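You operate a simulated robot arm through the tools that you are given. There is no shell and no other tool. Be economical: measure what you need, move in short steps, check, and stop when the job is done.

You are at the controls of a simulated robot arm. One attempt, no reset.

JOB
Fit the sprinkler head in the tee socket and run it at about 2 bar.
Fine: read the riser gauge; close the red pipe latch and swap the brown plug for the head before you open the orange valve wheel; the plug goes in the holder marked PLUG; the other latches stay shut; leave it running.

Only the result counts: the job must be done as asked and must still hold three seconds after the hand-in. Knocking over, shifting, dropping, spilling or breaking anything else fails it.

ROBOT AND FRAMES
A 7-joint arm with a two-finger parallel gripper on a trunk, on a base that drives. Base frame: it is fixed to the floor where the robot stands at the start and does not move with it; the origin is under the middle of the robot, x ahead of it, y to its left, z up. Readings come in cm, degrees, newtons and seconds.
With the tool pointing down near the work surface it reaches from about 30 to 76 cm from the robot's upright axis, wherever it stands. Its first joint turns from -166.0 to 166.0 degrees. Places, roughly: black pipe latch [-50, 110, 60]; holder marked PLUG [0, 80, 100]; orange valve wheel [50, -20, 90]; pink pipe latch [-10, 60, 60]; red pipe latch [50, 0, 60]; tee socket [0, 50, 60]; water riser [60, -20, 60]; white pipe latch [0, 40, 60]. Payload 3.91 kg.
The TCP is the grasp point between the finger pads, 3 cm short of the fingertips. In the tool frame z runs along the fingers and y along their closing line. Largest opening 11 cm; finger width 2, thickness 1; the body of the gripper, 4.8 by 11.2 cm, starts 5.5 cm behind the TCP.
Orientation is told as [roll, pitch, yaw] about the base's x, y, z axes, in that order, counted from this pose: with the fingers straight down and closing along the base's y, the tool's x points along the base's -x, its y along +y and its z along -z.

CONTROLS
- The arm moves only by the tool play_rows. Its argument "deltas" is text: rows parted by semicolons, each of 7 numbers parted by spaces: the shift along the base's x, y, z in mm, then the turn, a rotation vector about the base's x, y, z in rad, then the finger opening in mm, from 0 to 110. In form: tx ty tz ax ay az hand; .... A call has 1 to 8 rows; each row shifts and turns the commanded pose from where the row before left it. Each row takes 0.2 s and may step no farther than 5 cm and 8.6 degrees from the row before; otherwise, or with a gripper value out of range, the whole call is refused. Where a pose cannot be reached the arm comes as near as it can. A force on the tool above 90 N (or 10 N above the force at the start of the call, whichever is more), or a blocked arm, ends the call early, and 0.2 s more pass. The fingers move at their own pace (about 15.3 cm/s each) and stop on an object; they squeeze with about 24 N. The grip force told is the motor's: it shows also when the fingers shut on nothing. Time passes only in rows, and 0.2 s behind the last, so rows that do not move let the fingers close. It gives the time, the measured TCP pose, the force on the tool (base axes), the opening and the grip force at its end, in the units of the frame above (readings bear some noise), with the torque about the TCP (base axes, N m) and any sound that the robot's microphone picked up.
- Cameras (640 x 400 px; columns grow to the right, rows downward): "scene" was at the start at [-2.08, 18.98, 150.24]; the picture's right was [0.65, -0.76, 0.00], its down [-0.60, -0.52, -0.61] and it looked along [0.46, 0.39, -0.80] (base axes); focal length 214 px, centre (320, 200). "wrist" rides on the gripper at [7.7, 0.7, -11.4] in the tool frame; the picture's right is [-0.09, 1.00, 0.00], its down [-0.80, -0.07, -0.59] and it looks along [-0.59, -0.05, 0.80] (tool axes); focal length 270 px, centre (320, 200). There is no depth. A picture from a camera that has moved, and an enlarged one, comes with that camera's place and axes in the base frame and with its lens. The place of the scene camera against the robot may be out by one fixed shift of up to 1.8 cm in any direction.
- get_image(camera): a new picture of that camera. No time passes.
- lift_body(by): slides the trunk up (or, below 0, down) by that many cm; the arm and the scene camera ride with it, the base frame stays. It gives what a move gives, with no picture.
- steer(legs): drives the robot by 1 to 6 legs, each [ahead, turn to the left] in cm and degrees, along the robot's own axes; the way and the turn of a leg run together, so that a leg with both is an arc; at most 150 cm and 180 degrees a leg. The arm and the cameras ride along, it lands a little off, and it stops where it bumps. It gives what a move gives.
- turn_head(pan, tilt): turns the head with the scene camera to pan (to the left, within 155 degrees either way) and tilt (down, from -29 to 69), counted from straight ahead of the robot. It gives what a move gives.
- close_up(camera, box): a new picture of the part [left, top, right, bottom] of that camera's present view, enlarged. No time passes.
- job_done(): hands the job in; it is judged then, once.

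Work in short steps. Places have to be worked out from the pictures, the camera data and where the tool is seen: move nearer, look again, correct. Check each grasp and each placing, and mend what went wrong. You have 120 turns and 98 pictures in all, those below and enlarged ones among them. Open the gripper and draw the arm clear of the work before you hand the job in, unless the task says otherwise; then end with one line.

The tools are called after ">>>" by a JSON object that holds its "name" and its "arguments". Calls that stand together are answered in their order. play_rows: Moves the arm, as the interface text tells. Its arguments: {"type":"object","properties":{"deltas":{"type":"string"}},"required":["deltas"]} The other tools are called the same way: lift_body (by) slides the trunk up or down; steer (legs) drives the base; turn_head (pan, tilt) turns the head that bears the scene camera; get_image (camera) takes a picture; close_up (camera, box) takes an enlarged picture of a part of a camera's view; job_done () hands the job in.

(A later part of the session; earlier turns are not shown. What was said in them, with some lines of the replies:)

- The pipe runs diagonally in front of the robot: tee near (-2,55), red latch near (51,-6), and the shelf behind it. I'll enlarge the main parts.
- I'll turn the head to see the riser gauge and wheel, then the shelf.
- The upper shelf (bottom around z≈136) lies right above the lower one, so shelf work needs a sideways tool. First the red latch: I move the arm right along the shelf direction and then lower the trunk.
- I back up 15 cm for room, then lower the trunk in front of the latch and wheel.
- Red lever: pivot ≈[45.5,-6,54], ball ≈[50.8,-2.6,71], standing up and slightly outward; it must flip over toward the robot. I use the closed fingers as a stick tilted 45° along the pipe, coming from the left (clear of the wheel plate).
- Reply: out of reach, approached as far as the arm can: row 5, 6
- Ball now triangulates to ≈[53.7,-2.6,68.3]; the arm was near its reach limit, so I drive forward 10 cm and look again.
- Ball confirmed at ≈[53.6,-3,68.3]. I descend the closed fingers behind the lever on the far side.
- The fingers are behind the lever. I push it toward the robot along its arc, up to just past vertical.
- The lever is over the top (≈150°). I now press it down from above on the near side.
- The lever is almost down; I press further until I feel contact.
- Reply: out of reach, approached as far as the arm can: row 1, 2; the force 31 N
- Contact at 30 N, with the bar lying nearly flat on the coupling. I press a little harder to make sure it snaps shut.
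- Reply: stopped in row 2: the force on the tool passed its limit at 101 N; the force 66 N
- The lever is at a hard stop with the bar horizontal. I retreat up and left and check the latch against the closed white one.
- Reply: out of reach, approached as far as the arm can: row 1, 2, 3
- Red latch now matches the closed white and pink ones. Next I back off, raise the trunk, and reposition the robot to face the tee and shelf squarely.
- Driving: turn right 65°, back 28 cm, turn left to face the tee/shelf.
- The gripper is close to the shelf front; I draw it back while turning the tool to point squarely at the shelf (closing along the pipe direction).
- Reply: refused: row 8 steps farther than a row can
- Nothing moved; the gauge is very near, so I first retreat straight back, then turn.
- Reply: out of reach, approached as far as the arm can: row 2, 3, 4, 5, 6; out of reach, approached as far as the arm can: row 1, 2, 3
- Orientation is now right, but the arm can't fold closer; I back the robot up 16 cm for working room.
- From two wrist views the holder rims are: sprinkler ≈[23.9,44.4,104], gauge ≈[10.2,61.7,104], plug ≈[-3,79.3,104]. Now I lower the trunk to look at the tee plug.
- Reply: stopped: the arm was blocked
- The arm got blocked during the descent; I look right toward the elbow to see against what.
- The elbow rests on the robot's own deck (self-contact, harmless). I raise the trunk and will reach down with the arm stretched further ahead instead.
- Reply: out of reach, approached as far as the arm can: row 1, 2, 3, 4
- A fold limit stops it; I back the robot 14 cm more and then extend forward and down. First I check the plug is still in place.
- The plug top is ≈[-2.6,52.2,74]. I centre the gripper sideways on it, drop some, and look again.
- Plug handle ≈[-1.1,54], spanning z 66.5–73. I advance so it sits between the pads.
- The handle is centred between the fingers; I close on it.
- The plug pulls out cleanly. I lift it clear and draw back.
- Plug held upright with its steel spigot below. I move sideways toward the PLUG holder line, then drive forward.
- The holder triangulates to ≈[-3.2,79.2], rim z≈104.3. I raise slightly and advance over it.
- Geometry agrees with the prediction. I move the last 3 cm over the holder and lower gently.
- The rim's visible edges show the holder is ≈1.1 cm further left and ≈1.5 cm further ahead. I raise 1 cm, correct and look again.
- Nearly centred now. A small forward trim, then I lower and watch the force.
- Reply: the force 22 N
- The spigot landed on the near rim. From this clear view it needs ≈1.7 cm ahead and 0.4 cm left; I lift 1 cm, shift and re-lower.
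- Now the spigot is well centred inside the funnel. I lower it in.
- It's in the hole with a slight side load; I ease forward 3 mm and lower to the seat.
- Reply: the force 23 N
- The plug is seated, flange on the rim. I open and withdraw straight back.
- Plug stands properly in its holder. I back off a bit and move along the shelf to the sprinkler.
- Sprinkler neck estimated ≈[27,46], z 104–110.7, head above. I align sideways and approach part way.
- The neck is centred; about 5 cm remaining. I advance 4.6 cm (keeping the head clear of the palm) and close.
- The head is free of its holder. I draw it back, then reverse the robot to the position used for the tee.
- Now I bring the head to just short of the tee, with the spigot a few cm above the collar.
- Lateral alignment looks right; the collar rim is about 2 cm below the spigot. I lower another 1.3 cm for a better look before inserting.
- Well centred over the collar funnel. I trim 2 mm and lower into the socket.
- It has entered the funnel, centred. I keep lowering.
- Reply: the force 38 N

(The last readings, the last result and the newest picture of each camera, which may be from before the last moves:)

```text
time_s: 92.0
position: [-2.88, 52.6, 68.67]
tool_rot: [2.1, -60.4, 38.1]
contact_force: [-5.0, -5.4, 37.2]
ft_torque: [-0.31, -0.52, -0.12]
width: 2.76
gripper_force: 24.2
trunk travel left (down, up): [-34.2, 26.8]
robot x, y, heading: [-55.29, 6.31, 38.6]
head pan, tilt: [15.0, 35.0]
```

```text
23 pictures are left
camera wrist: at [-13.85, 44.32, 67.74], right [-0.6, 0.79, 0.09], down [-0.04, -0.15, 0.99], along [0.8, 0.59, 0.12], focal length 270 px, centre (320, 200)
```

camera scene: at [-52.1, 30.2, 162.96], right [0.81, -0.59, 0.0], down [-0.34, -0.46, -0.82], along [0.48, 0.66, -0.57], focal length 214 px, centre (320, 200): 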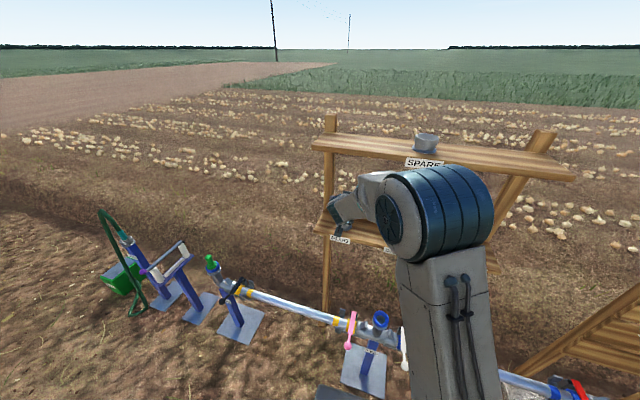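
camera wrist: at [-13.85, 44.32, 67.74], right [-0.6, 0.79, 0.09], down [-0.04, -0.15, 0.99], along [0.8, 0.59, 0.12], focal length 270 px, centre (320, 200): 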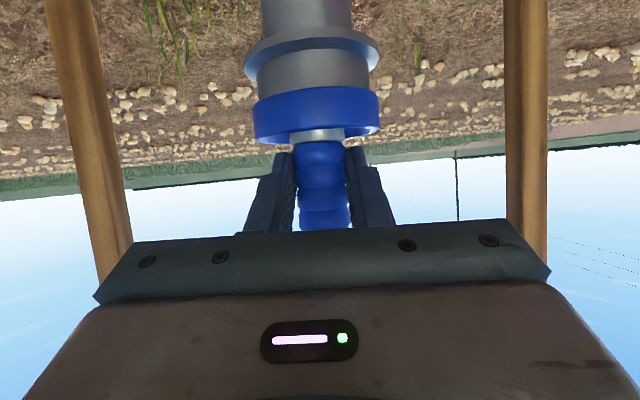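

Resistance rose and the neck slid in the grip, so it seems seated. I regrip higher and push once more to confirm.

>>> {"name": "play_rows", "arguments": {"deltas": "0 0 0 0 0 0 60;0 0 0 0 0 0 60;0 0 20 0 0 0 60;0 0 0 0 0 0 0;0 0 0 0 0 0 0;0 0 0 0 0 0 0"}}

>>> {"name": "play_rows", "arguments": {"deltas": "0 0 -4 0 0 0 0;0 0 -4 0 0 0 0"}}

>>> {"name": "get_image", "arguments": {"camera": "wrist"}}

```text
time_s: 93.4
position: [-2.99, 52.7, 70.2]
tool_rot: [2.1, -59.7, 38.1]
contact_force: [0.3, -0.6, 0.1]
ft_torque: [-0.01, 0.04, 0.0]
width: 2.72
gripper_force: 24.8
trunk travel left (down, up): [-34.2, 26.8]
robot x, y, heading: [-54.9, 6.47, 39.2]
head pan, tilt: [15.0, 35.0]
```

```text
time_s: 94.0
position: [-2.84, 52.76, 69.87]
tool_rot: [2.0, -60.4, 38.0]
contact_force: [-0.1, 0.7, 21.1]
ft_torque: [-0.07, -0.31, -0.03]
width: 2.75
gripper_force: 23.5
trunk travel left (down, up): [-34.2, 26.8]
robot x, y, heading: [-54.8, 6.51, 38.8]
head pan, tilt: [15.0, 35.0]
```

```text
22 pictures are left
camera wrist: at [-13.73, 44.45, 68.87], right [-0.6, 0.79, 0.09], down [-0.04, -0.15, 0.99], along [0.8, 0.59, 0.12], focal length 270 px, centre (320, 200)
```

wrist: 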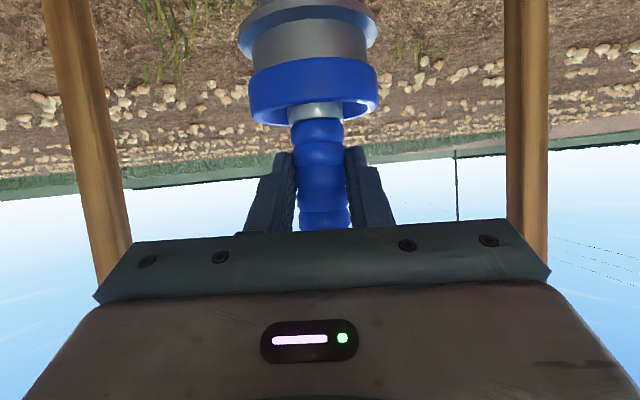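

A firm stop: the head is seated. I open, withdraw and check it from the scene camera.

>>> {"name": "play_rows", "arguments": {"deltas": "0 0 0 0 0 0 70;0 0 0 0 0 0 80;-16 -12 0 0 0 0 80;-32 -24 0 0 0 0 80;-32 -24 0 0 0 0 80;-32 -24 0 0 0 0 80;-32 -24 40 0 0 0 80;0 0 40 0 0 0 80"}}

>>> {"name": "turn_head", "arguments": {"pan": -5, "tilt": 45}}

>>> {"name": "get_image", "arguments": {"camera": "scene"}}

```text
refused: row 7 steps farther than a row can; nothing moved
```

```text
time_s: 94.8
position: [-2.84, 52.65, 69.62]
tool_rot: [2.1, -60.0, 38.0]
contact_force: [4.2, 1.9, 21.1]
ft_torque: [0.1, -0.64, 0.06]
width: 2.74
gripper_force: 23.6
trunk travel left (down, up): [-34.2, 26.8]
robot x, y, heading: [-54.77, 6.53, 38.8]
head pan, tilt: [-5.0, 45.0]
```

```text
21 pictures are left
camera scene: at [-63.68, 16.96, 135.5], right [0.56, -0.83, 0.0], down [-0.59, -0.39, -0.71], along [0.59, 0.39, -0.71], focal length 214 px, centre (320, 200)
```

scene: 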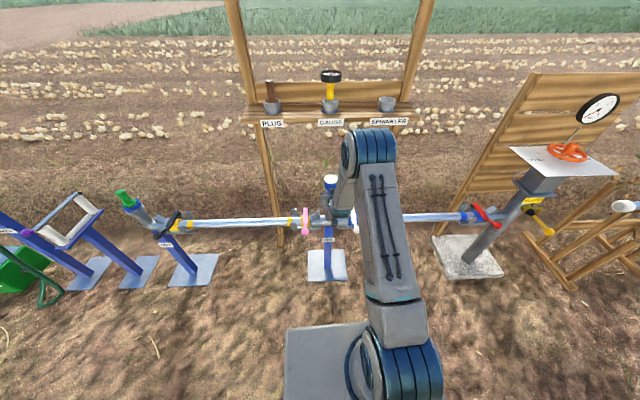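

Rows were too large; I retry with legal steps.

>>> {"name": "play_rows", "arguments": {"deltas": "0 0 0 0 0 0 70;0 0 0 0 0 0 80;-16 -12 0 0 0 0 80;-32 -24 0 0 0 0 80;-32 -24 0 0 0 0 80;-32 -24 0 0 0 0 80;-20 -15 30 0 0 0 80;0 0 45 0 0 0 80"}}

>>> {"name": "lift_body", "arguments": {"by": 24}}

>>> {"name": "get_image", "arguments": {"camera": "scene"}}

```text
time_s: 96.6
position: [-16.06, 42.81, 76.84]
tool_rot: [2.1, -59.8, 38.1]
contact_force: [0.3, -0.1, -0.7]
ft_torque: [0.01, 0.02, 0.0]
width: 8.02
gripper_force: 0.0
trunk travel left (down, up): [-34.2, 26.8]
robot x, y, heading: [-55.08, 6.54, 38.7]
head pan, tilt: [-5.0, 45.0]
```

```text
time_s: 99.1
position: [-16.07, 42.83, 100.89]
tool_rot: [2.2, -59.8, 38.0]
contact_force: [0.0, -0.1, -0.7]
ft_torque: [-0.01, -0.03, -0.02]
width: 8.01
gripper_force: 0.1
trunk travel left (down, up): [-58.2, 2.8]
robot x, y, heading: [-55.13, 6.48, 38.8]
head pan, tilt: [-5.0, 45.0]
```

```text
20 pictures are left
camera scene: at [-63.57, 17.06, 159.49], right [0.56, -0.83, 0.0], down [-0.59, -0.39, -0.71], along [0.59, 0.39, -0.71], focal length 214 px, centre (320, 200)
```

scene: 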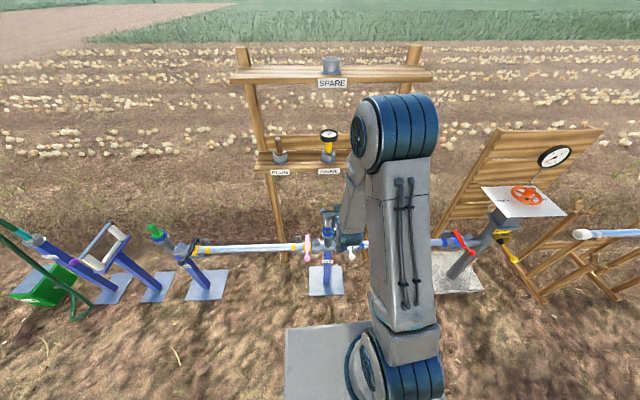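

Plug and head are where they belong. Next I bring the tool vertical and high, then drive over to the valve wheel.

>>> {"name": "play_rows", "arguments": {"deltas": "0 0 35 -0.092 0.118 0 40;0 0 35 -0.092 0.118 0 0;0 0 35 -0.092 0.118 0 0;0 0 35 -0.092 0.118 0 0;0 0 35 -0.092 0.118 0 0;0 0 35 -0.092 0.118 0 0;0 0 30 -0.092 0.118 0 0"}}

>>> {"name": "steer", "arguments": {"legs": [[0, -66.7], [54, 0], [0, 27.9]]}}

>>> {"name": "turn_head", "arguments": {"pan": -10, "tilt": 40}}

>>> {"name": "get_image", "arguments": {"camera": "scene"}}

>>> {"name": "get_image", "arguments": {"camera": "wrist"}}

```text
time_s: 100.7
position: [-16.11, 42.83, 124.96]
tool_rot: [2.2, 0.1, 38.0]
contact_force: [1.1, 0.0, 0.3]
ft_torque: [0.04, 0.01, -0.02]
width: 0.0
gripper_force: 23.8
trunk travel left (down, up): [-58.2, 2.8]
robot x, y, heading: [-54.8, 6.6, 38.8]
head pan, tilt: [-5.0, 45.0]
```

```text
time_s: 108.1
position: [45.79, -15.3, 124.87]
tool_rot: [2.2, 0.1, -1.2]
contact_force: [0.3, 0.4, 0.8]
ft_torque: [-0.02, -0.01, 0.02]
width: 0.01
gripper_force: 24.0
trunk travel left (down, up): [-58.2, 2.8]
robot x, y, heading: [-6.99, -18.59, -0.3]
head pan, tilt: [-5.0, 45.0]
```

```text
time_s: 108.8
position: [45.79, -15.17, 124.94]
tool_rot: [2.1, 0.2, -1.1]
contact_force: [0.4, 0.2, -0.8]
ft_torque: [-0.02, 0.0, 0.01]
width: 0.0
gripper_force: 24.1
trunk travel left (down, up): [-58.2, 2.8]
robot x, y, heading: [-7.31, -18.65, -0.6]
head pan, tilt: [-10.0, 40.0]
```

```text
19 pictures are left
camera scene: at [-6.42, -6.22, 160.22], right [-0.18, -0.98, 0.0], down [-0.63, 0.12, -0.77], along [0.75, -0.14, -0.64], focal length 214 px, centre (320, 200)
```

scene: 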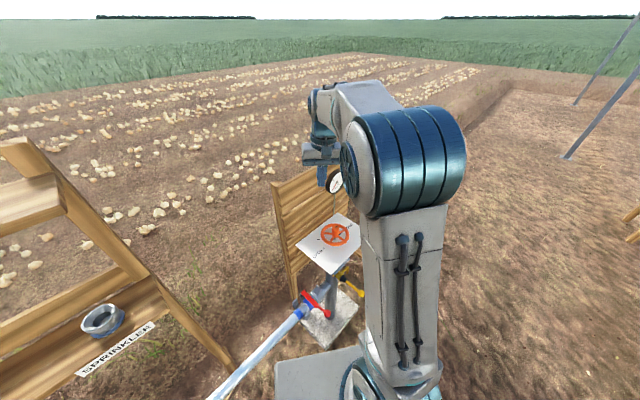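

```text
18 pictures are left
camera wrist: at [38.24, -14.93, 136.4], right [0.11, 0.99, 0.04], down [0.8, -0.11, 0.59], along [0.59, -0.03, -0.81], focal length 270 px, centre (320, 200)
```

wrist: 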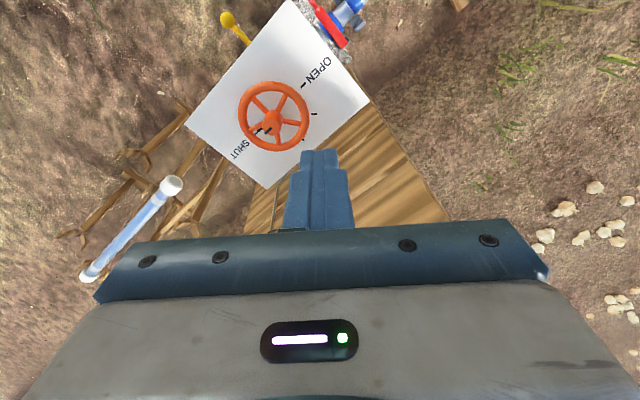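

>>> {"name": "close_up", "arguments": {"camera": "wrist", "box": [190, 40, 370, 200]}}

>>> {"name": "close_up", "arguments": {"camera": "scene", "box": [280, 150, 380, 270]}}

```text
2.50 times, centred on (280, 120) of wrist
camera zoom: at [38.24, -14.93, 136.4], right [0.11, 0.99, 0.04], down [0.8, -0.11, 0.59], along [0.59, -0.03, -0.81], focal length 676 px, centre (420, 400)
```

zoom: 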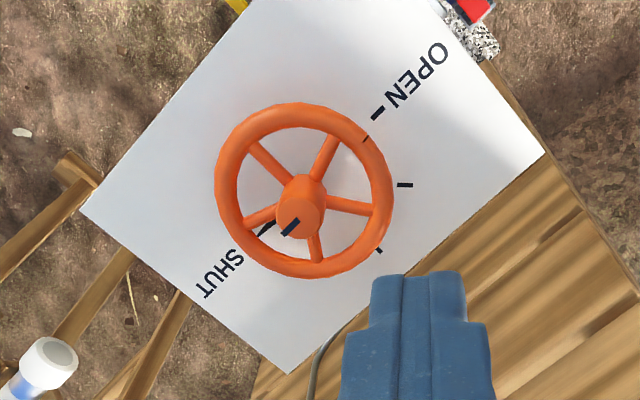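

```text
3.33 times, centred on (330, 210) of scene
camera zoom: at [-6.42, -6.22, 160.22], right [-0.18, -0.98, 0.0], down [-0.63, 0.12, -0.77], along [0.75, -0.14, -0.64], focal length 715 px, centre (287, 167)
```

zoom: 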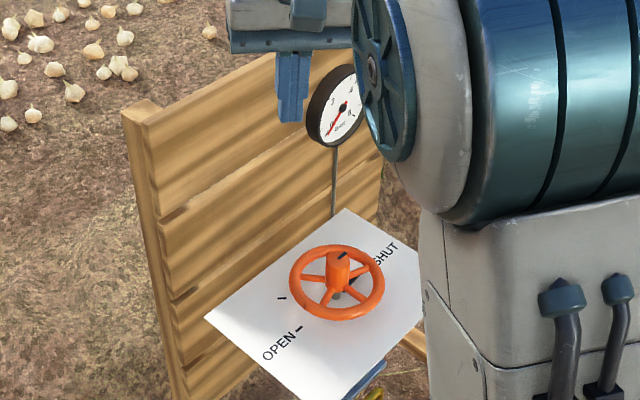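

Wheel (radius ≈6 cm, five spokes, vertical axis) is ≈[52.2,-22.8,91]; it must turn counter-clockwise from SHUT through the far side toward OPEN. I'll use the closed fingers as a peg against a spoke; first I hover over the gap to check alignment.

>>> {"name": "play_rows", "arguments": {"deltas": "19 -17 -38 0 0 0 0;19 -17 -38 0 0 0 0;19 -17 -38 0 0 0 0;19 -17 -36 0 0 0 0;18 -18 -30 0 0 0 0"}}

>>> {"name": "get_image", "arguments": {"camera": "wrist"}}

```text
time_s: 110.0
position: [55.28, -23.89, 106.99]
tool_rot: [2.2, 0.2, -1.2]
contact_force: [0.6, 0.1, 0.3]
ft_torque: [0.01, 0.04, 0.01]
width: 0.01
gripper_force: 24.1
trunk travel left (down, up): [-58.2, 2.8]
robot x, y, heading: [-6.89, -18.96, -0.3]
head pan, tilt: [-10.0, 40.0]
```

```text
15 pictures are left
camera wrist: at [47.71, -23.54, 118.48], right [0.11, 0.99, 0.04], down [0.8, -0.11, 0.59], along [0.59, -0.03, -0.81], focal length 270 px, centre (320, 200)
```

wrist: 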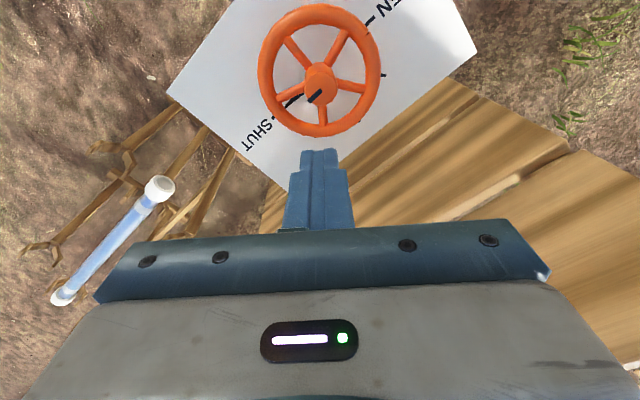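

Two views put the wheel centre at ≈[53.8,-23,87.5]. I shift to the gap beside the SHUT spoke and lower the peg in two gentle steps.

>>> {"name": "play_rows", "arguments": {"deltas": "19 -14 -40 0 0 0 0;0 0 -45 0 0 0 0;0 0 -45 0 0 0 0;0 0 -20 0 0 0 0"}}

>>> {"name": "get_image", "arguments": {"camera": "wrist"}}

```text
time_s: 111.0
position: [57.14, -25.35, 92.19]
tool_rot: [2.3, -0.1, -1.2]
contact_force: [-3.6, 0.4, 21.8]
ft_torque: [-0.16, -0.07, -0.02]
width: 0.0
gripper_force: 23.9
trunk travel left (down, up): [-58.2, 2.8]
robot x, y, heading: [-7.28, -18.87, -0.5]
head pan, tilt: [-10.0, 40.0]
```

```text
14 pictures are left
camera wrist: at [49.47, -24.88, 103.7], right [0.11, 0.99, 0.04], down [0.8, -0.11, 0.59], along [0.59, -0.03, -0.8], focal length 270 px, centre (320, 200)
```

wrist: 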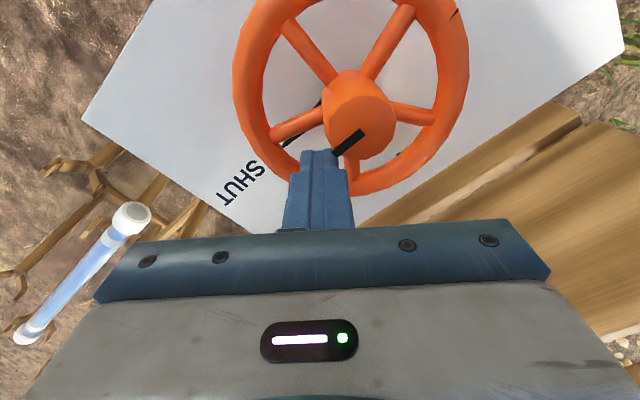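

The peg touched the rim; recomputed wheel centre is ≈[53.2,-23,89.2]. I lift, shift inward 1.3 cm and lower again.

>>> {"name": "play_rows", "arguments": {"deltas": "0 0 15 0 0 0 0;-12 5 0 0 0 0 0;0 0 -12 0 0 0 0;0 0 -10 0 0 0 0;0 0 -6 0 0 0 0"}}

```text
time_s: 112.1
position: [56.34, -25.01, 92.71]
tool_rot: [2.0, -1.8, -1.3]
contact_force: [-10.9, 1.0, 37.0]
ft_torque: [0.43, 0.37, 0.13]
width: 0.0
gripper_force: 24.1
trunk travel left (down, up): [-58.2, 2.8]
robot x, y, heading: [-7.05, -18.73, -0.5]
head pan, tilt: [-10.0, 40.0]
stopped in row 5: the force on the tool passed its limit at 95 N (the readings are from after the stop); the commanded pose is now the measured one
```

Still blocked; I lift 2 cm and look closely.

>>> {"name": "play_rows", "arguments": {"deltas": "-4 1 20 0 0.03 0 0;0 0 0 0 0 0 0"}}

>>> {"name": "get_image", "arguments": {"camera": "wrist"}}

```text
time_s: 112.7
position: [56.41, -24.92, 94.02]
tool_rot: [1.9, 0.7, -1.4]
contact_force: [2.9, -1.6, -3.3]
ft_torque: [-0.09, -0.13, -0.01]
width: 0.01
gripper_force: 23.5
trunk travel left (down, up): [-58.2, 2.8]
robot x, y, heading: [-7.12, -19.05, -0.5]
head pan, tilt: [-10.0, 40.0]
```

```text
13 pictures are left
camera wrist: at [48.83, -24.59, 105.62], right [0.11, 0.99, 0.03], down [0.8, -0.11, 0.58], along [0.58, -0.04, -0.81], focal length 270 px, centre (320, 200)
```

wrist: 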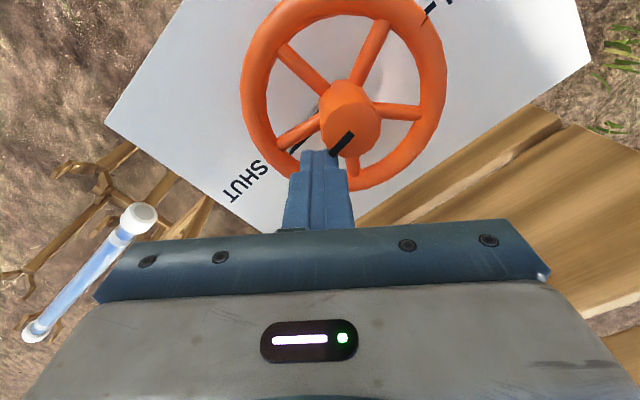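

The rim tube is thick (inner radius ≈4.5 cm), so the square peg doesn't fit the gap easily. Instead I'll grip the rim: one finger inside, one outside, on the -y side, and turn along the arc. I hover there and check.

>>> {"name": "play_rows", "arguments": {"deltas": "0 0 40 0 0 0 0;-20 -17 0 0 0 -0.115 42;-20 -17 0 0 0 0 42;0 0 0 0 0 0 42"}}

>>> {"name": "get_image", "arguments": {"camera": "wrist"}}

```text
time_s: 113.7
position: [52.33, -28.46, 98.23]
tool_rot: [2.0, 0.5, -7.9]
contact_force: [-0.3, 0.1, -0.4]
ft_torque: [-0.01, 0.01, 0.03]
width: 4.19
gripper_force: 0.0
trunk travel left (down, up): [-58.2, 2.8]
robot x, y, heading: [-7.01, -18.82, -0.5]
head pan, tilt: [-10.0, 40.0]
```

```text
12 pictures are left
camera wrist: at [44.95, -27.1, 109.7], right [0.22, 0.97, 0.03], down [0.79, -0.2, 0.58], along [0.58, -0.11, -0.81], focal length 270 px, centre (320, 200)
```

wrist: 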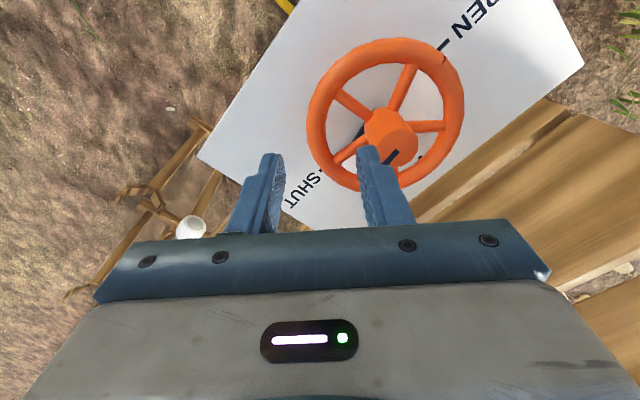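

Alignment is good: the rim tube lies between the fingers with the inner finger in a free gap. I lower and close.

>>> {"name": "play_rows", "arguments": {"deltas": "0 0 -30 0 0 0 42;0 0 -30 0 0 0 42;0 0 -14 0 0 0 42;0 0 0 0 0 0 42"}}

>>> {"name": "play_rows", "arguments": {"deltas": "0 0 0 0 0 0 0;0 0 0 0 0 0 0"}}

```text
time_s: 114.7
position: [52.3, -28.3, 90.72]
tool_rot: [2.0, 0.5, -7.9]
contact_force: [-0.3, -0.9, -0.3]
ft_torque: [0.03, 0.0, -0.05]
width: 4.19
gripper_force: 0.1
trunk travel left (down, up): [-58.2, 2.8]
robot x, y, heading: [-7.18, -18.78, -0.3]
head pan, tilt: [-10.0, 40.0]
```

```text
time_s: 115.3
position: [52.86, -28.27, 90.86]
tool_rot: [2.1, 0.1, -7.9]
contact_force: [24.5, 3.0, -1.4]
ft_torque: [0.02, -0.92, -1.17]
width: 1.94
gripper_force: 45.3
trunk travel left (down, up): [-58.2, 2.8]
robot x, y, heading: [-7.05, -18.84, -0.6]
head pan, tilt: [-10.0, 40.0]
```

Rim gripped. I turn the wheel counter-clockwise ~32° along its arc.

>>> {"name": "play_rows", "arguments": {"deltas": "7.4 -0.5 0 0 0 0.1396 0;7.4 0.5 0 0 0 0.1396 0;7.2 1.5 0 0 0 0.1396 0;7 2.5 0 0 0 0.1396 0"}}

>>> {"name": "get_image", "arguments": {"camera": "wrist"}}

>>> {"name": "close_up", "arguments": {"camera": "scene", "box": [270, 120, 430, 250]}}

```text
time_s: 116.3
position: [55.45, -28.09, 90.75]
tool_rot: [1.8, 0.3, 24.1]
contact_force: [24.3, -2.9, 8.9]
ft_torque: [0.03, -0.57, -1.22]
width: 2.03
gripper_force: 44.6
trunk travel left (down, up): [-58.2, 2.8]
robot x, y, heading: [-6.57, -18.89, -0.4]
head pan, tilt: [-10.0, 40.0]
```

```text
11 pictures are left
camera wrist: at [48.44, -31.04, 102.28], right [-0.33, 0.95, 0.03], down [0.77, 0.25, 0.59], along [0.55, 0.21, -0.81], focal length 270 px, centre (320, 200)
```

wrist: 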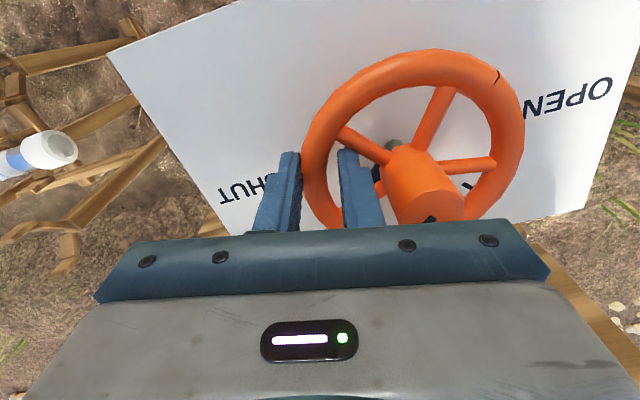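

```text
3.08 times, centred on (350, 185) of scene
camera zoom: at [-6.11, -6.27, 160.24], right [-0.18, -0.98, 0.0], down [-0.63, 0.12, -0.77], along [0.75, -0.14, -0.64], focal length 660 px, centre (228, 246)
```

zoom: 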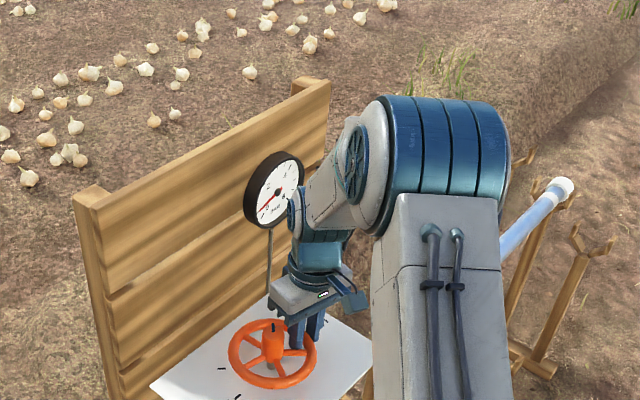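

The gauge is visible now; I zoom in on it and the hub.

>>> {"name": "close_up", "arguments": {"camera": "scene", "box": [320, 150, 370, 250]}}

```text
4.00 times, centred on (345, 200) of scene
camera zoom: at [-6.11, -6.27, 160.24], right [-0.18, -0.98, 0.0], down [-0.63, 0.12, -0.77], along [0.75, -0.14, -0.64], focal length 858 px, centre (220, 200)
```

zoom: 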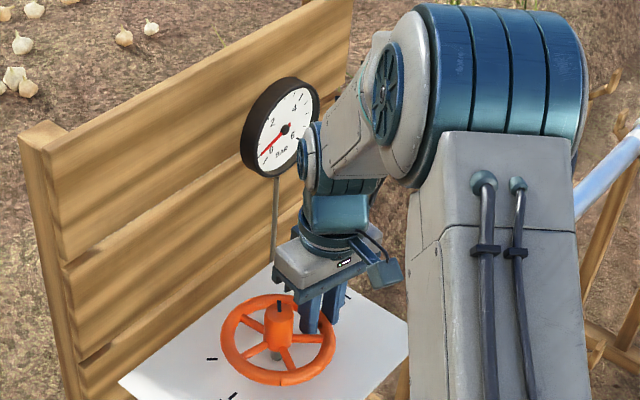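

Gauge scale is 0–6 bar and the needle is still at 0. I turn another 32°.

>>> {"name": "play_rows", "arguments": {"deltas": "6.5 3.5 0 0 0 0.1396 0;6 4.4 0 0 0 0.1396 0;5.3 5.1 0 0 0 0.1396 0;4.6 5.8 0 0 0 0.1396 0"}}

>>> {"name": "close_up", "arguments": {"camera": "scene", "box": [310, 155, 380, 199]}}

```text
time_s: 117.3
position: [58.33, -26.17, 90.78]
tool_rot: [1.2, 0.1, 56.1]
contact_force: [48.5, -18.0, 7.0]
ft_torque: [-1.11, -0.47, -0.75]
width: 1.8
gripper_force: 44.8
trunk travel left (down, up): [-58.2, 2.8]
robot x, y, heading: [-7.03, -19.04, -0.7]
head pan, tilt: [-10.0, 40.0]
```

```text
9.09 times, centred on (345, 177) of scene
camera zoom: at [-5.73, -6.46, 160.23], right [-0.18, -0.98, 0.0], down [-0.63, 0.12, -0.76], along [0.75, -0.14, -0.65], focal length 1950 px, centre (93, 409)
```

zoom: 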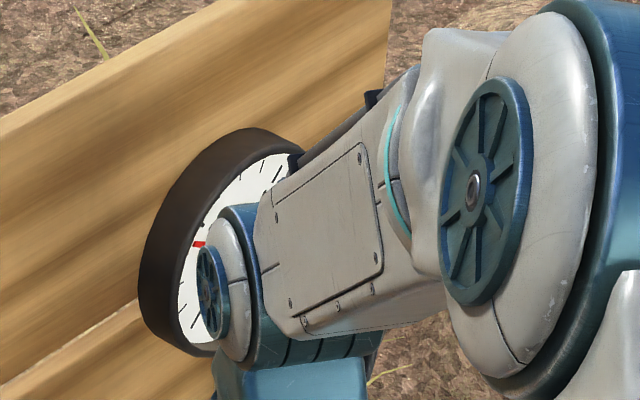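

Needle shows ≈1 bar (pointing left). I continue ~16° with a small +x correction to relieve the side load.

>>> {"name": "play_rows", "arguments": {"deltas": "6.5 6.4 0 0 0 0.1396 0;5 6.9 0 0 0 0.1396 0"}}

>>> {"name": "close_up", "arguments": {"camera": "scene", "box": [310, 155, 380, 199]}}

```text
time_s: 117.9
position: [59.18, -24.35, 90.71]
tool_rot: [1.4, 0.1, 72.3]
contact_force: [41.7, 2.7, 7.8]
ft_torque: [0.91, -1.25, -0.7]
width: 1.59
gripper_force: 44.7
trunk travel left (down, up): [-58.2, 2.8]
robot x, y, heading: [-7.18, -18.81, -0.4]
head pan, tilt: [-10.0, 40.0]
```

```text
9.09 times, centred on (345, 177) of scene
camera zoom: at [-5.97, -6.21, 160.22], right [-0.18, -0.98, 0.0], down [-0.63, 0.11, -0.76], along [0.75, -0.14, -0.65], focal length 1950 px, centre (93, 409)
```

zoom: 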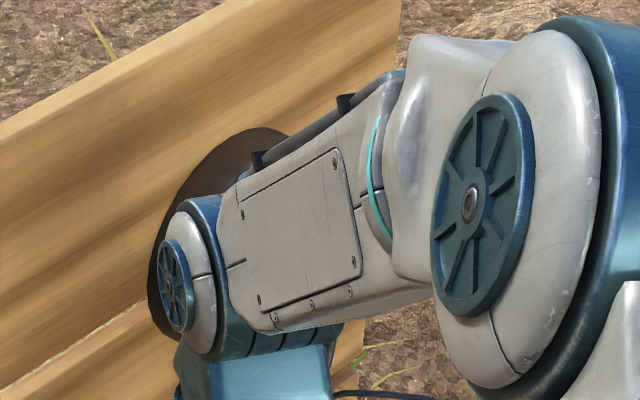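

The arm now hides the gauge. I turn about 12° more, then release, lift clear and read it.

>>> {"name": "play_rows", "arguments": {"deltas": "3.5 5.3 0 0 0 0.105 0;1.5 5.5 0 0 0 0.105 0;0 0 0 0 0 0 0"}}

>>> {"name": "play_rows", "arguments": {"deltas": "0 0 0 0 0 0 42;0 0 0 0 0 0 42;0 0 30 0 0 0 42;0 0 40 0 0 0 42;-30 20 30 0 0 0 42;-30 30 20 0 0 0 42;-30 30 10 0 0 0 42"}}

>>> {"name": "close_up", "arguments": {"camera": "scene", "box": [300, 150, 400, 212]}}

```text
time_s: 118.7
position: [59.34, -23.42, 90.65]
tool_rot: [1.7, 0.5, 84.2]
contact_force: [28.1, 18.9, 8.9]
ft_torque: [1.35, -0.82, -0.99]
width: 1.61
gripper_force: 44.6
trunk travel left (down, up): [-58.2, 2.8]
robot x, y, heading: [-7.08, -18.85, -0.5]
head pan, tilt: [-10.0, 40.0]
```

```text
time_s: 120.3
position: [49.93, -15.6, 103.78]
tool_rot: [1.9, 0.6, 84.2]
contact_force: [-0.2, -0.3, -0.5]
ft_torque: [-0.01, 0.02, 0.02]
width: 4.2
gripper_force: 0.0
trunk travel left (down, up): [-58.2, 2.8]
robot x, y, heading: [-7.5, -19.18, -0.7]
head pan, tilt: [-10.0, 40.0]
```

```text
6.40 times, centred on (350, 181) of scene
camera zoom: at [-6.44, -6.18, 160.21], right [-0.18, -0.98, 0.0], down [-0.63, 0.12, -0.77], along [0.75, -0.14, -0.64], focal length 1373 px, centre (128, 322)
```

zoom: 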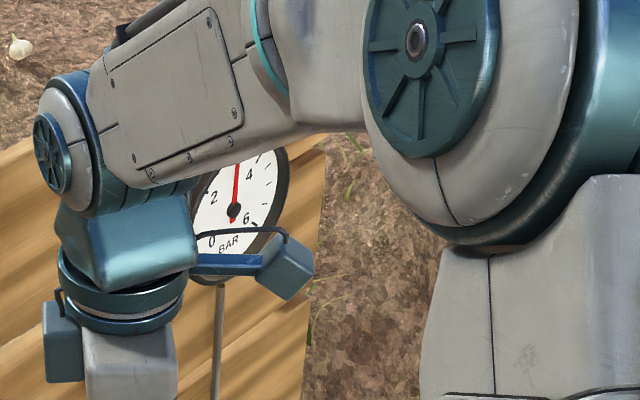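

The needle reads ≈3.1 bar — too much, and it rises steeply. I return to the same rim spot, regrip and turn back ≈12°.

>>> {"name": "play_rows", "arguments": {"deltas": "30 -30 -10 0 0 0 42;30 -30 -20 0 0 0 42;30 -20 -30 0 0 0 42;0 0 -40 0 0 0 42;0 0 -30 0 0 0 42;0 0 0 0 0 0 0;0 0 0 0 0 0 0"}}

>>> {"name": "play_rows", "arguments": {"deltas": "-0.7 -5.4 0 0 0 -0.1 0;-1.6 -5.3 0 0 0 -0.1 0;0 0 0 0 0 0 0"}}

>>> {"name": "play_rows", "arguments": {"deltas": "0 0 0 0 0 0 42;0 0 0 0 0 0 42;0 0 30 0 0 0 42;0 0 40 0 0 0 42;-30 20 30 0 0 0 42;-30 30 20 0 0 0 42;-30 30 10 0 0 0 42"}}

>>> {"name": "close_up", "arguments": {"camera": "scene", "box": [320, 160, 370, 191]}}

```text
time_s: 121.6
position: [59.06, -23.68, 92.39]
tool_rot: [1.5, 0.7, 84.2]
contact_force: [-27.1, 2.7, 32.9]
ft_torque: [0.23, 0.62, 0.01]
width: 0.02
gripper_force: 24.1
trunk travel left (down, up): [-58.2, 2.8]
robot x, y, heading: [-7.35, -18.77, -0.4]
head pan, tilt: [-10.0, 40.0]
stopped in row 6: the force on the tool passed its limit at 92 N (the readings are from after the stop); the commanded pose is now the measured one
```

```text
time_s: 122.4
position: [58.78, -24.65, 92.32]
tool_rot: [1.1, 0.5, 72.6]
contact_force: [-25.4, 5.8, 44.8]
ft_torque: [0.36, 0.51, 0.12]
width: 0.0
gripper_force: 23.9
trunk travel left (down, up): [-58.2, 2.8]
robot x, y, heading: [-7.34, -18.93, -0.7]
head pan, tilt: [-10.0, 40.0]
```

```text
time_s: 124.0
position: [50.1, -16.76, 104.87]
tool_rot: [1.3, 0.6, 72.7]
contact_force: [0.3, -0.6, -0.7]
ft_torque: [-0.01, 0.0, -0.01]
width: 4.21
gripper_force: 0.0
trunk travel left (down, up): [-58.2, 2.8]
robot x, y, heading: [-7.05, -18.85, -0.6]
head pan, tilt: [-10.0, 40.0]
```

```text
12.80 times, centred on (345, 176) of scene
camera zoom: at [-6.46, -6.18, 160.21], right [-0.18, -0.98, 0.0], down [-0.63, 0.12, -0.77], along [0.75, -0.14, -0.64], focal length 2745 px, centre (0, 514)
```

zoom: 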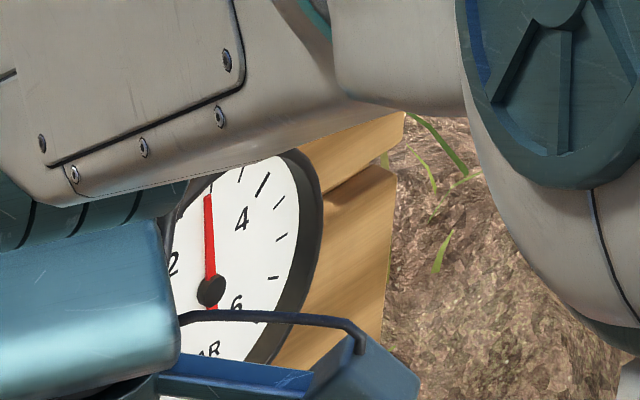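

Regrip failed (fingers came down on the rim/spoke and the wheel did not move; gauge steady at 3.0 bar). I look at the wheel from here to find the spokes.

>>> {"name": "get_image", "arguments": {"camera": "wrist"}}

```text
4 pictures are left
camera wrist: at [47.53, -23.88, 116.49], right [-0.92, 0.38, 0.02], down [0.32, 0.74, 0.58], along [0.21, 0.55, -0.81], focal length 270 px, centre (320, 200)
```

wrist: 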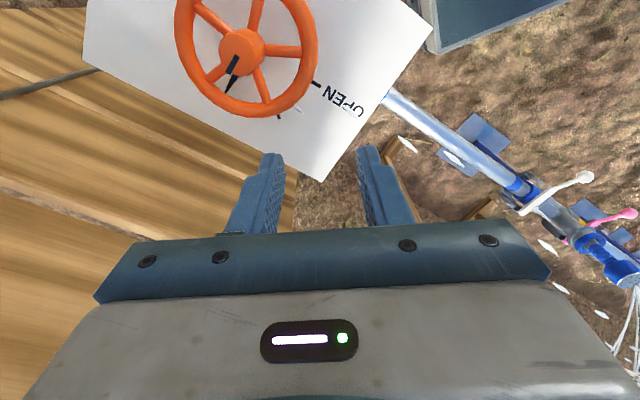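

The sprinkler is spraying. Spokes are now at ≈-56°, 16°, 88°…, wheel centre ≈[54,-23.3]; I regrip the rim in the gap at -18°.

>>> {"name": "play_rows", "arguments": {"deltas": "30 -27.3 0 0 0 0 42;30 -27.3 0 0 0 0 42;29.4 -27.2 0 0 0 0 42;0 0 -40 0 0 0 42;0 0 -40 0 0 0 42;0 0 -40 0 0 0 42;0 0 -21 0 0 0 42"}}

```text
time_s: 125.6
position: [59.19, -25.02, 90.54]
tool_rot: [1.3, 0.6, 72.6]
contact_force: [-0.5, -0.2, -0.1]
ft_torque: [-0.02, -0.05, -0.03]
width: 4.19
gripper_force: 0.0
trunk travel left (down, up): [-58.2, 2.8]
robot x, y, heading: [-7.42, -18.47, -0.7]
head pan, tilt: [-10.0, 40.0]
```

Clear descent. I close and check the grip.

>>> {"name": "play_rows", "arguments": {"deltas": "0 0 0 0 0 0 0;0 0 0 0 0 0 0"}}

```text
time_s: 126.2
position: [59.32, -24.69, 90.76]
tool_rot: [1.4, 0.5, 72.7]
contact_force: [5.1, 14.3, -3.0]
ft_torque: [-0.18, 0.05, -0.8]
width: 2.03
gripper_force: 45.2
trunk travel left (down, up): [-58.2, 2.8]
robot x, y, heading: [-7.33, -18.97, -0.0]
head pan, tilt: [-10.0, 40.0]
```

Grip is good (2.0 cm). I turn back clockwise ≈10° and read the measured motion.

>>> {"name": "play_rows", "arguments": {"deltas": "-1.8 -5.2 0 0 0 -0.1 0;-2.2 -5.1 0 0 0 -0.1 0;0 0 0 0 0 0 0"}}

```text
time_s: 127.0
position: [58.88, -25.56, 90.69]
tool_rot: [1.4, 0.5, 61.1]
contact_force: [2.8, 23.7, -4.3]
ft_torque: [1.21, -0.75, -1.21]
width: 2.04
gripper_force: 44.4
trunk travel left (down, up): [-58.2, 2.8]
robot x, y, heading: [-7.19, -18.6, -0.2]
head pan, tilt: [-10.0, 40.0]
```

About 10° turned. I release, lift and read the gauge.

>>> {"name": "play_rows", "arguments": {"deltas": "0 0 0 0 0 0 42;0 0 0 0 0 0 42;0 0 35 0 0 0 42;0 0 40 0 0 0 42;-30 25 30 0 0 0 42;-30 30 20 0 0 0 42;-30 35 10 0 0 0 42"}}

>>> {"name": "close_up", "arguments": {"camera": "scene", "box": [320, 160, 370, 191]}}

```text
time_s: 128.6
position: [49.73, -16.94, 104.12]
tool_rot: [1.4, 0.7, 61.2]
contact_force: [-0.4, -0.1, 0.0]
ft_torque: [-0.03, -0.02, 0.06]
width: 4.2
gripper_force: 0.0
trunk travel left (down, up): [-58.2, 2.8]
robot x, y, heading: [-7.29, -18.86, -0.3]
head pan, tilt: [-10.0, 40.0]
```

```text
12.80 times, centred on (345, 176) of scene
camera zoom: at [-6.45, -6.14, 160.21], right [-0.18, -0.98, 0.0], down [-0.63, 0.12, -0.77], along [0.75, -0.14, -0.64], focal length 2745 px, centre (0, 514)
```

zoom: 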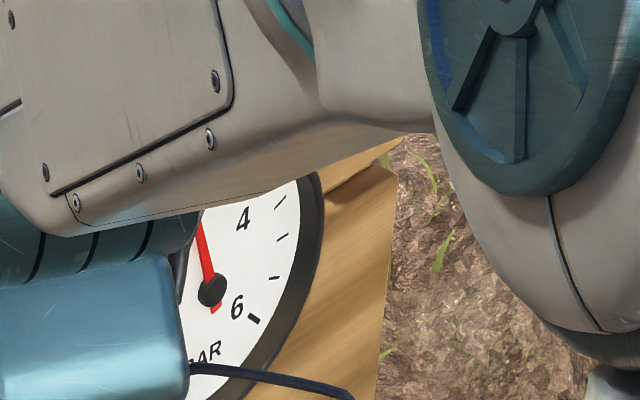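

Reads ≈2.7 bar. I regrip at -28° and will turn further back ≈15° to cover the remaining 0.7 bar.

>>> {"name": "play_rows", "arguments": {"deltas": "29.8 -29.5 0 0 0 0 42;29.8 -29.5 0 0 0 0 42;29.9 -29.5 0 0 0 0 42;0 0 -40 0 0 0 42;0 0 -40 0 0 0 42;0 0 -40 0 0 0 42;0 0 -14 0 0 0 42"}}

>>> {"name": "play_rows", "arguments": {"deltas": "0 0 0 0 0 0 0;0 0 0 0 0 0 0"}}

```text
time_s: 130.2
position: [58.79, -25.82, 90.8]
tool_rot: [1.3, 0.6, 61.2]
contact_force: [0.1, 0.2, 0.3]
ft_torque: [-0.01, 0.02, -0.01]
width: 4.19
gripper_force: 0.1
trunk travel left (down, up): [-58.2, 2.8]
robot x, y, heading: [-7.3, -18.94, -0.6]
head pan, tilt: [-10.0, 40.0]
```

```text
time_s: 130.8
position: [58.84, -25.7, 90.68]
tool_rot: [1.3, 0.5, 61.2]
contact_force: [5.8, 5.0, -1.2]
ft_torque: [0.32, -0.41, -0.33]
width: 2.05
gripper_force: 44.8
trunk travel left (down, up): [-58.2, 2.8]
robot x, y, heading: [-7.04, -18.93, -0.4]
head pan, tilt: [-10.0, 40.0]
```

>>> {"name": "play_rows", "arguments": {"deltas": "-2.9 -4.7 0 0 0 -0.105 0;-3.3 -4.5 0 0 0 -0.105 0;0 0 0 0 0 0 0;0 0 0 0 0 0 0"}}

>>> {"name": "close_up", "arguments": {"camera": "scene", "box": [320, 165, 370, 196]}}

```text
time_s: 131.8
position: [58.19, -26.57, 90.73]
tool_rot: [1.3, 0.5, 49.0]
contact_force: [10.6, 7.3, 1.4]
ft_torque: [0.93, -0.95, -0.67]
width: 2.05
gripper_force: 45.1
trunk travel left (down, up): [-58.2, 2.8]
robot x, y, heading: [-7.21, -18.91, -0.4]
head pan, tilt: [-10.0, 40.0]
```

```text
12.80 times, centred on (345, 180) of scene
camera zoom: at [-6.24, -6.13, 160.21], right [-0.18, -0.98, 0.0], down [-0.63, 0.12, -0.77], along [0.75, -0.14, -0.64], focal length 2745 px, centre (0, 450)
```

zoom: 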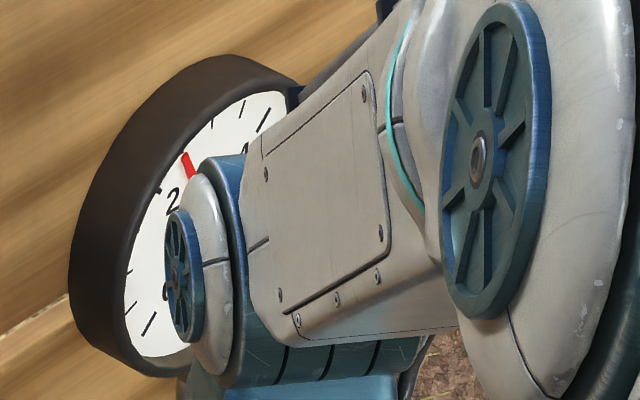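

Needle ≈2.5 bar, apparently still falling (the pressure lags: data fit ≈27° per bar). I turn ≈8° more, wait a few seconds, then read.

>>> {"name": "play_rows", "arguments": {"deltas": "-2.5 -2.7 0 0 0 -0.07 0;-2.6 -2.6 0 0 0 -0.07 0;0 0 0 0 0 0 0;0 0 0 0 0 0 0;0 0 0 0 0 0 0;0 0 0 0 0 0 0;0 0 0 0 0 0 0;0 0 0 0 0 0 0"}}

>>> {"name": "play_rows", "arguments": {"deltas": "0 0 0 0 0 0 0;0 0 0 0 0 0 0;0 0 0 0 0 0 0;0 0 0 0 0 0 0;0 0 0 0 0 0 0;0 0 0 0 0 0 0;0 0 0 0 0 0 0;0 0 0 0 0 0 0"}}

>>> {"name": "play_rows", "arguments": {"deltas": "0 0 0 0 0 0 0;0 0 0 0 0 0 0;0 0 0 0 0 0 0;0 0 0 0 0 0 0;0 0 0 0 0 0 0;0 0 0 0 0 0 0;0 0 0 0 0 0 0;0 0 0 0 0 0 0"}}

>>> {"name": "close_up", "arguments": {"camera": "scene", "box": [320, 165, 370, 196]}}

```text
time_s: 133.6
position: [57.65, -27.21, 90.78]
tool_rot: [1.4, 0.6, 41.1]
contact_force: [9.7, 8.5, 0.2]
ft_torque: [0.15, -0.06, -0.68]
width: 2.02
gripper_force: 45.3
trunk travel left (down, up): [-58.2, 2.8]
robot x, y, heading: [-7.22, -19.14, -0.5]
head pan, tilt: [-10.0, 40.0]
```

```text
time_s: 135.4
position: [57.74, -27.12, 90.74]
tool_rot: [1.5, 0.6, 41.1]
contact_force: [7.7, 7.3, -1.0]
ft_torque: [0.08, -0.11, -0.57]
width: 2.01
gripper_force: 45.1
trunk travel left (down, up): [-58.2, 2.8]
robot x, y, heading: [-7.35, -18.78, -0.3]
head pan, tilt: [-10.0, 40.0]
```

```text
time_s: 137.2
position: [57.69, -27.12, 90.73]
tool_rot: [1.3, 0.6, 41.2]
contact_force: [8.0, 6.6, -1.6]
ft_torque: [0.16, -0.15, -0.54]
width: 2.05
gripper_force: 44.9
trunk travel left (down, up): [-58.2, 2.8]
robot x, y, heading: [-7.13, -18.73, -0.3]
head pan, tilt: [-10.0, 40.0]
```

```text
12.80 times, centred on (345, 180) of scene
camera zoom: at [-6.24, -6.11, 160.21], right [-0.18, -0.98, 0.0], down [-0.63, 0.12, -0.77], along [0.75, -0.14, -0.64], focal length 2745 px, centre (0, 450)
```

zoom: 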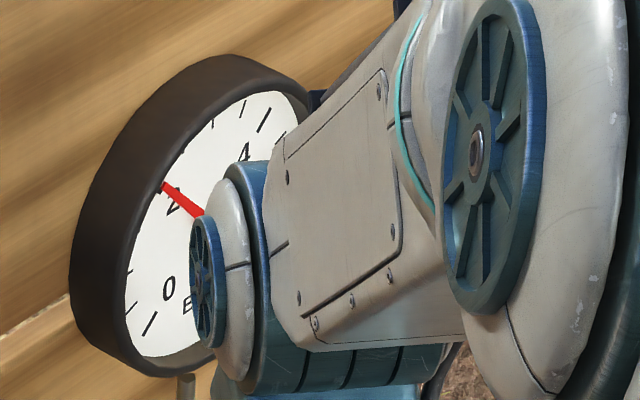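

The gauge reads ≈2.0 bar, steady. I release gently, lift and draw the arm clear.

>>> {"name": "play_rows", "arguments": {"deltas": "0 0 0 0 0 0 42;0 0 0 0 0 0 42;0 0 35 0 0 0 42;0 0 40 0 0 0 42;0 0 45 0 0 0 42;-20 40 20 0 0 0 42;-20 40 20 0 0 0 42;-20 40 20 0 0 0 42"}}

>>> {"name": "play_rows", "arguments": {"deltas": "-20 42 10 0 0 0 60;-20 42 10 0 0 0 60;-20 42 10 0 0 0 60;-20 30 0 0 0 0 60;0 0 0 0 0 0 60;0 0 0 0 0 0 60;0 0 0 0 0 0 60;0 0 0 0 0 0 60"}}

>>> {"name": "close_up", "arguments": {"camera": "scene", "box": [300, 150, 400, 250]}}

```text
time_s: 139.0
position: [51.69, -15.05, 108.87]
tool_rot: [1.3, 0.5, 41.2]
contact_force: [0.3, 0.9, 0.3]
ft_torque: [0.01, 0.01, -0.01]
width: 4.18
gripper_force: 0.0
trunk travel left (down, up): [-58.2, 2.8]
robot x, y, heading: [-6.72, -19.06, -0.6]
head pan, tilt: [-10.0, 40.0]
```

```text
time_s: 140.8
position: [43.67, 0.31, 111.77]
tool_rot: [1.4, 0.6, 41.1]
contact_force: [0.0, 0.0, 0.6]
ft_torque: [0.01, 0.02, -0.04]
width: 6.0
gripper_force: 0.0
trunk travel left (down, up): [-58.2, 2.8]
robot x, y, heading: [-7.06, -19.19, -0.5]
head pan, tilt: [-10.0, 40.0]
```

```text
4.00 times, centred on (350, 200) of scene
camera zoom: at [-6.37, -6.19, 160.22], right [-0.18, -0.98, 0.0], down [-0.63, 0.12, -0.77], along [0.75, -0.14, -0.64], focal length 858 px, centre (200, 200)
```

zoom: 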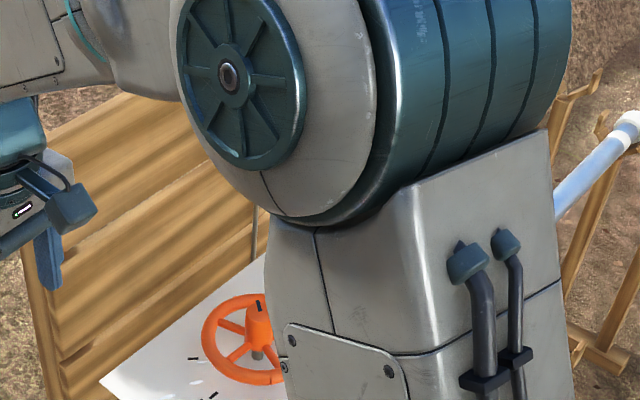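

The gauge read ≈2.0 bar just before I let go of the wheel, and the withdrawal was free of contact. The elbow hid the gauge in the last picture, so I have no reading from after the release. The gripper is open and clear, so I hand in.

>>> {"name": "job_done", "arguments": {}}

```text
The job is handed in.
```

The sprinkler head is in the tee socket and running at about 2 bar; that is my last gauge reading, taken just before I released the wheel and not rechecked after. The red latch is closed, the plug is in the PLUG holder, and I left the other latches alone.
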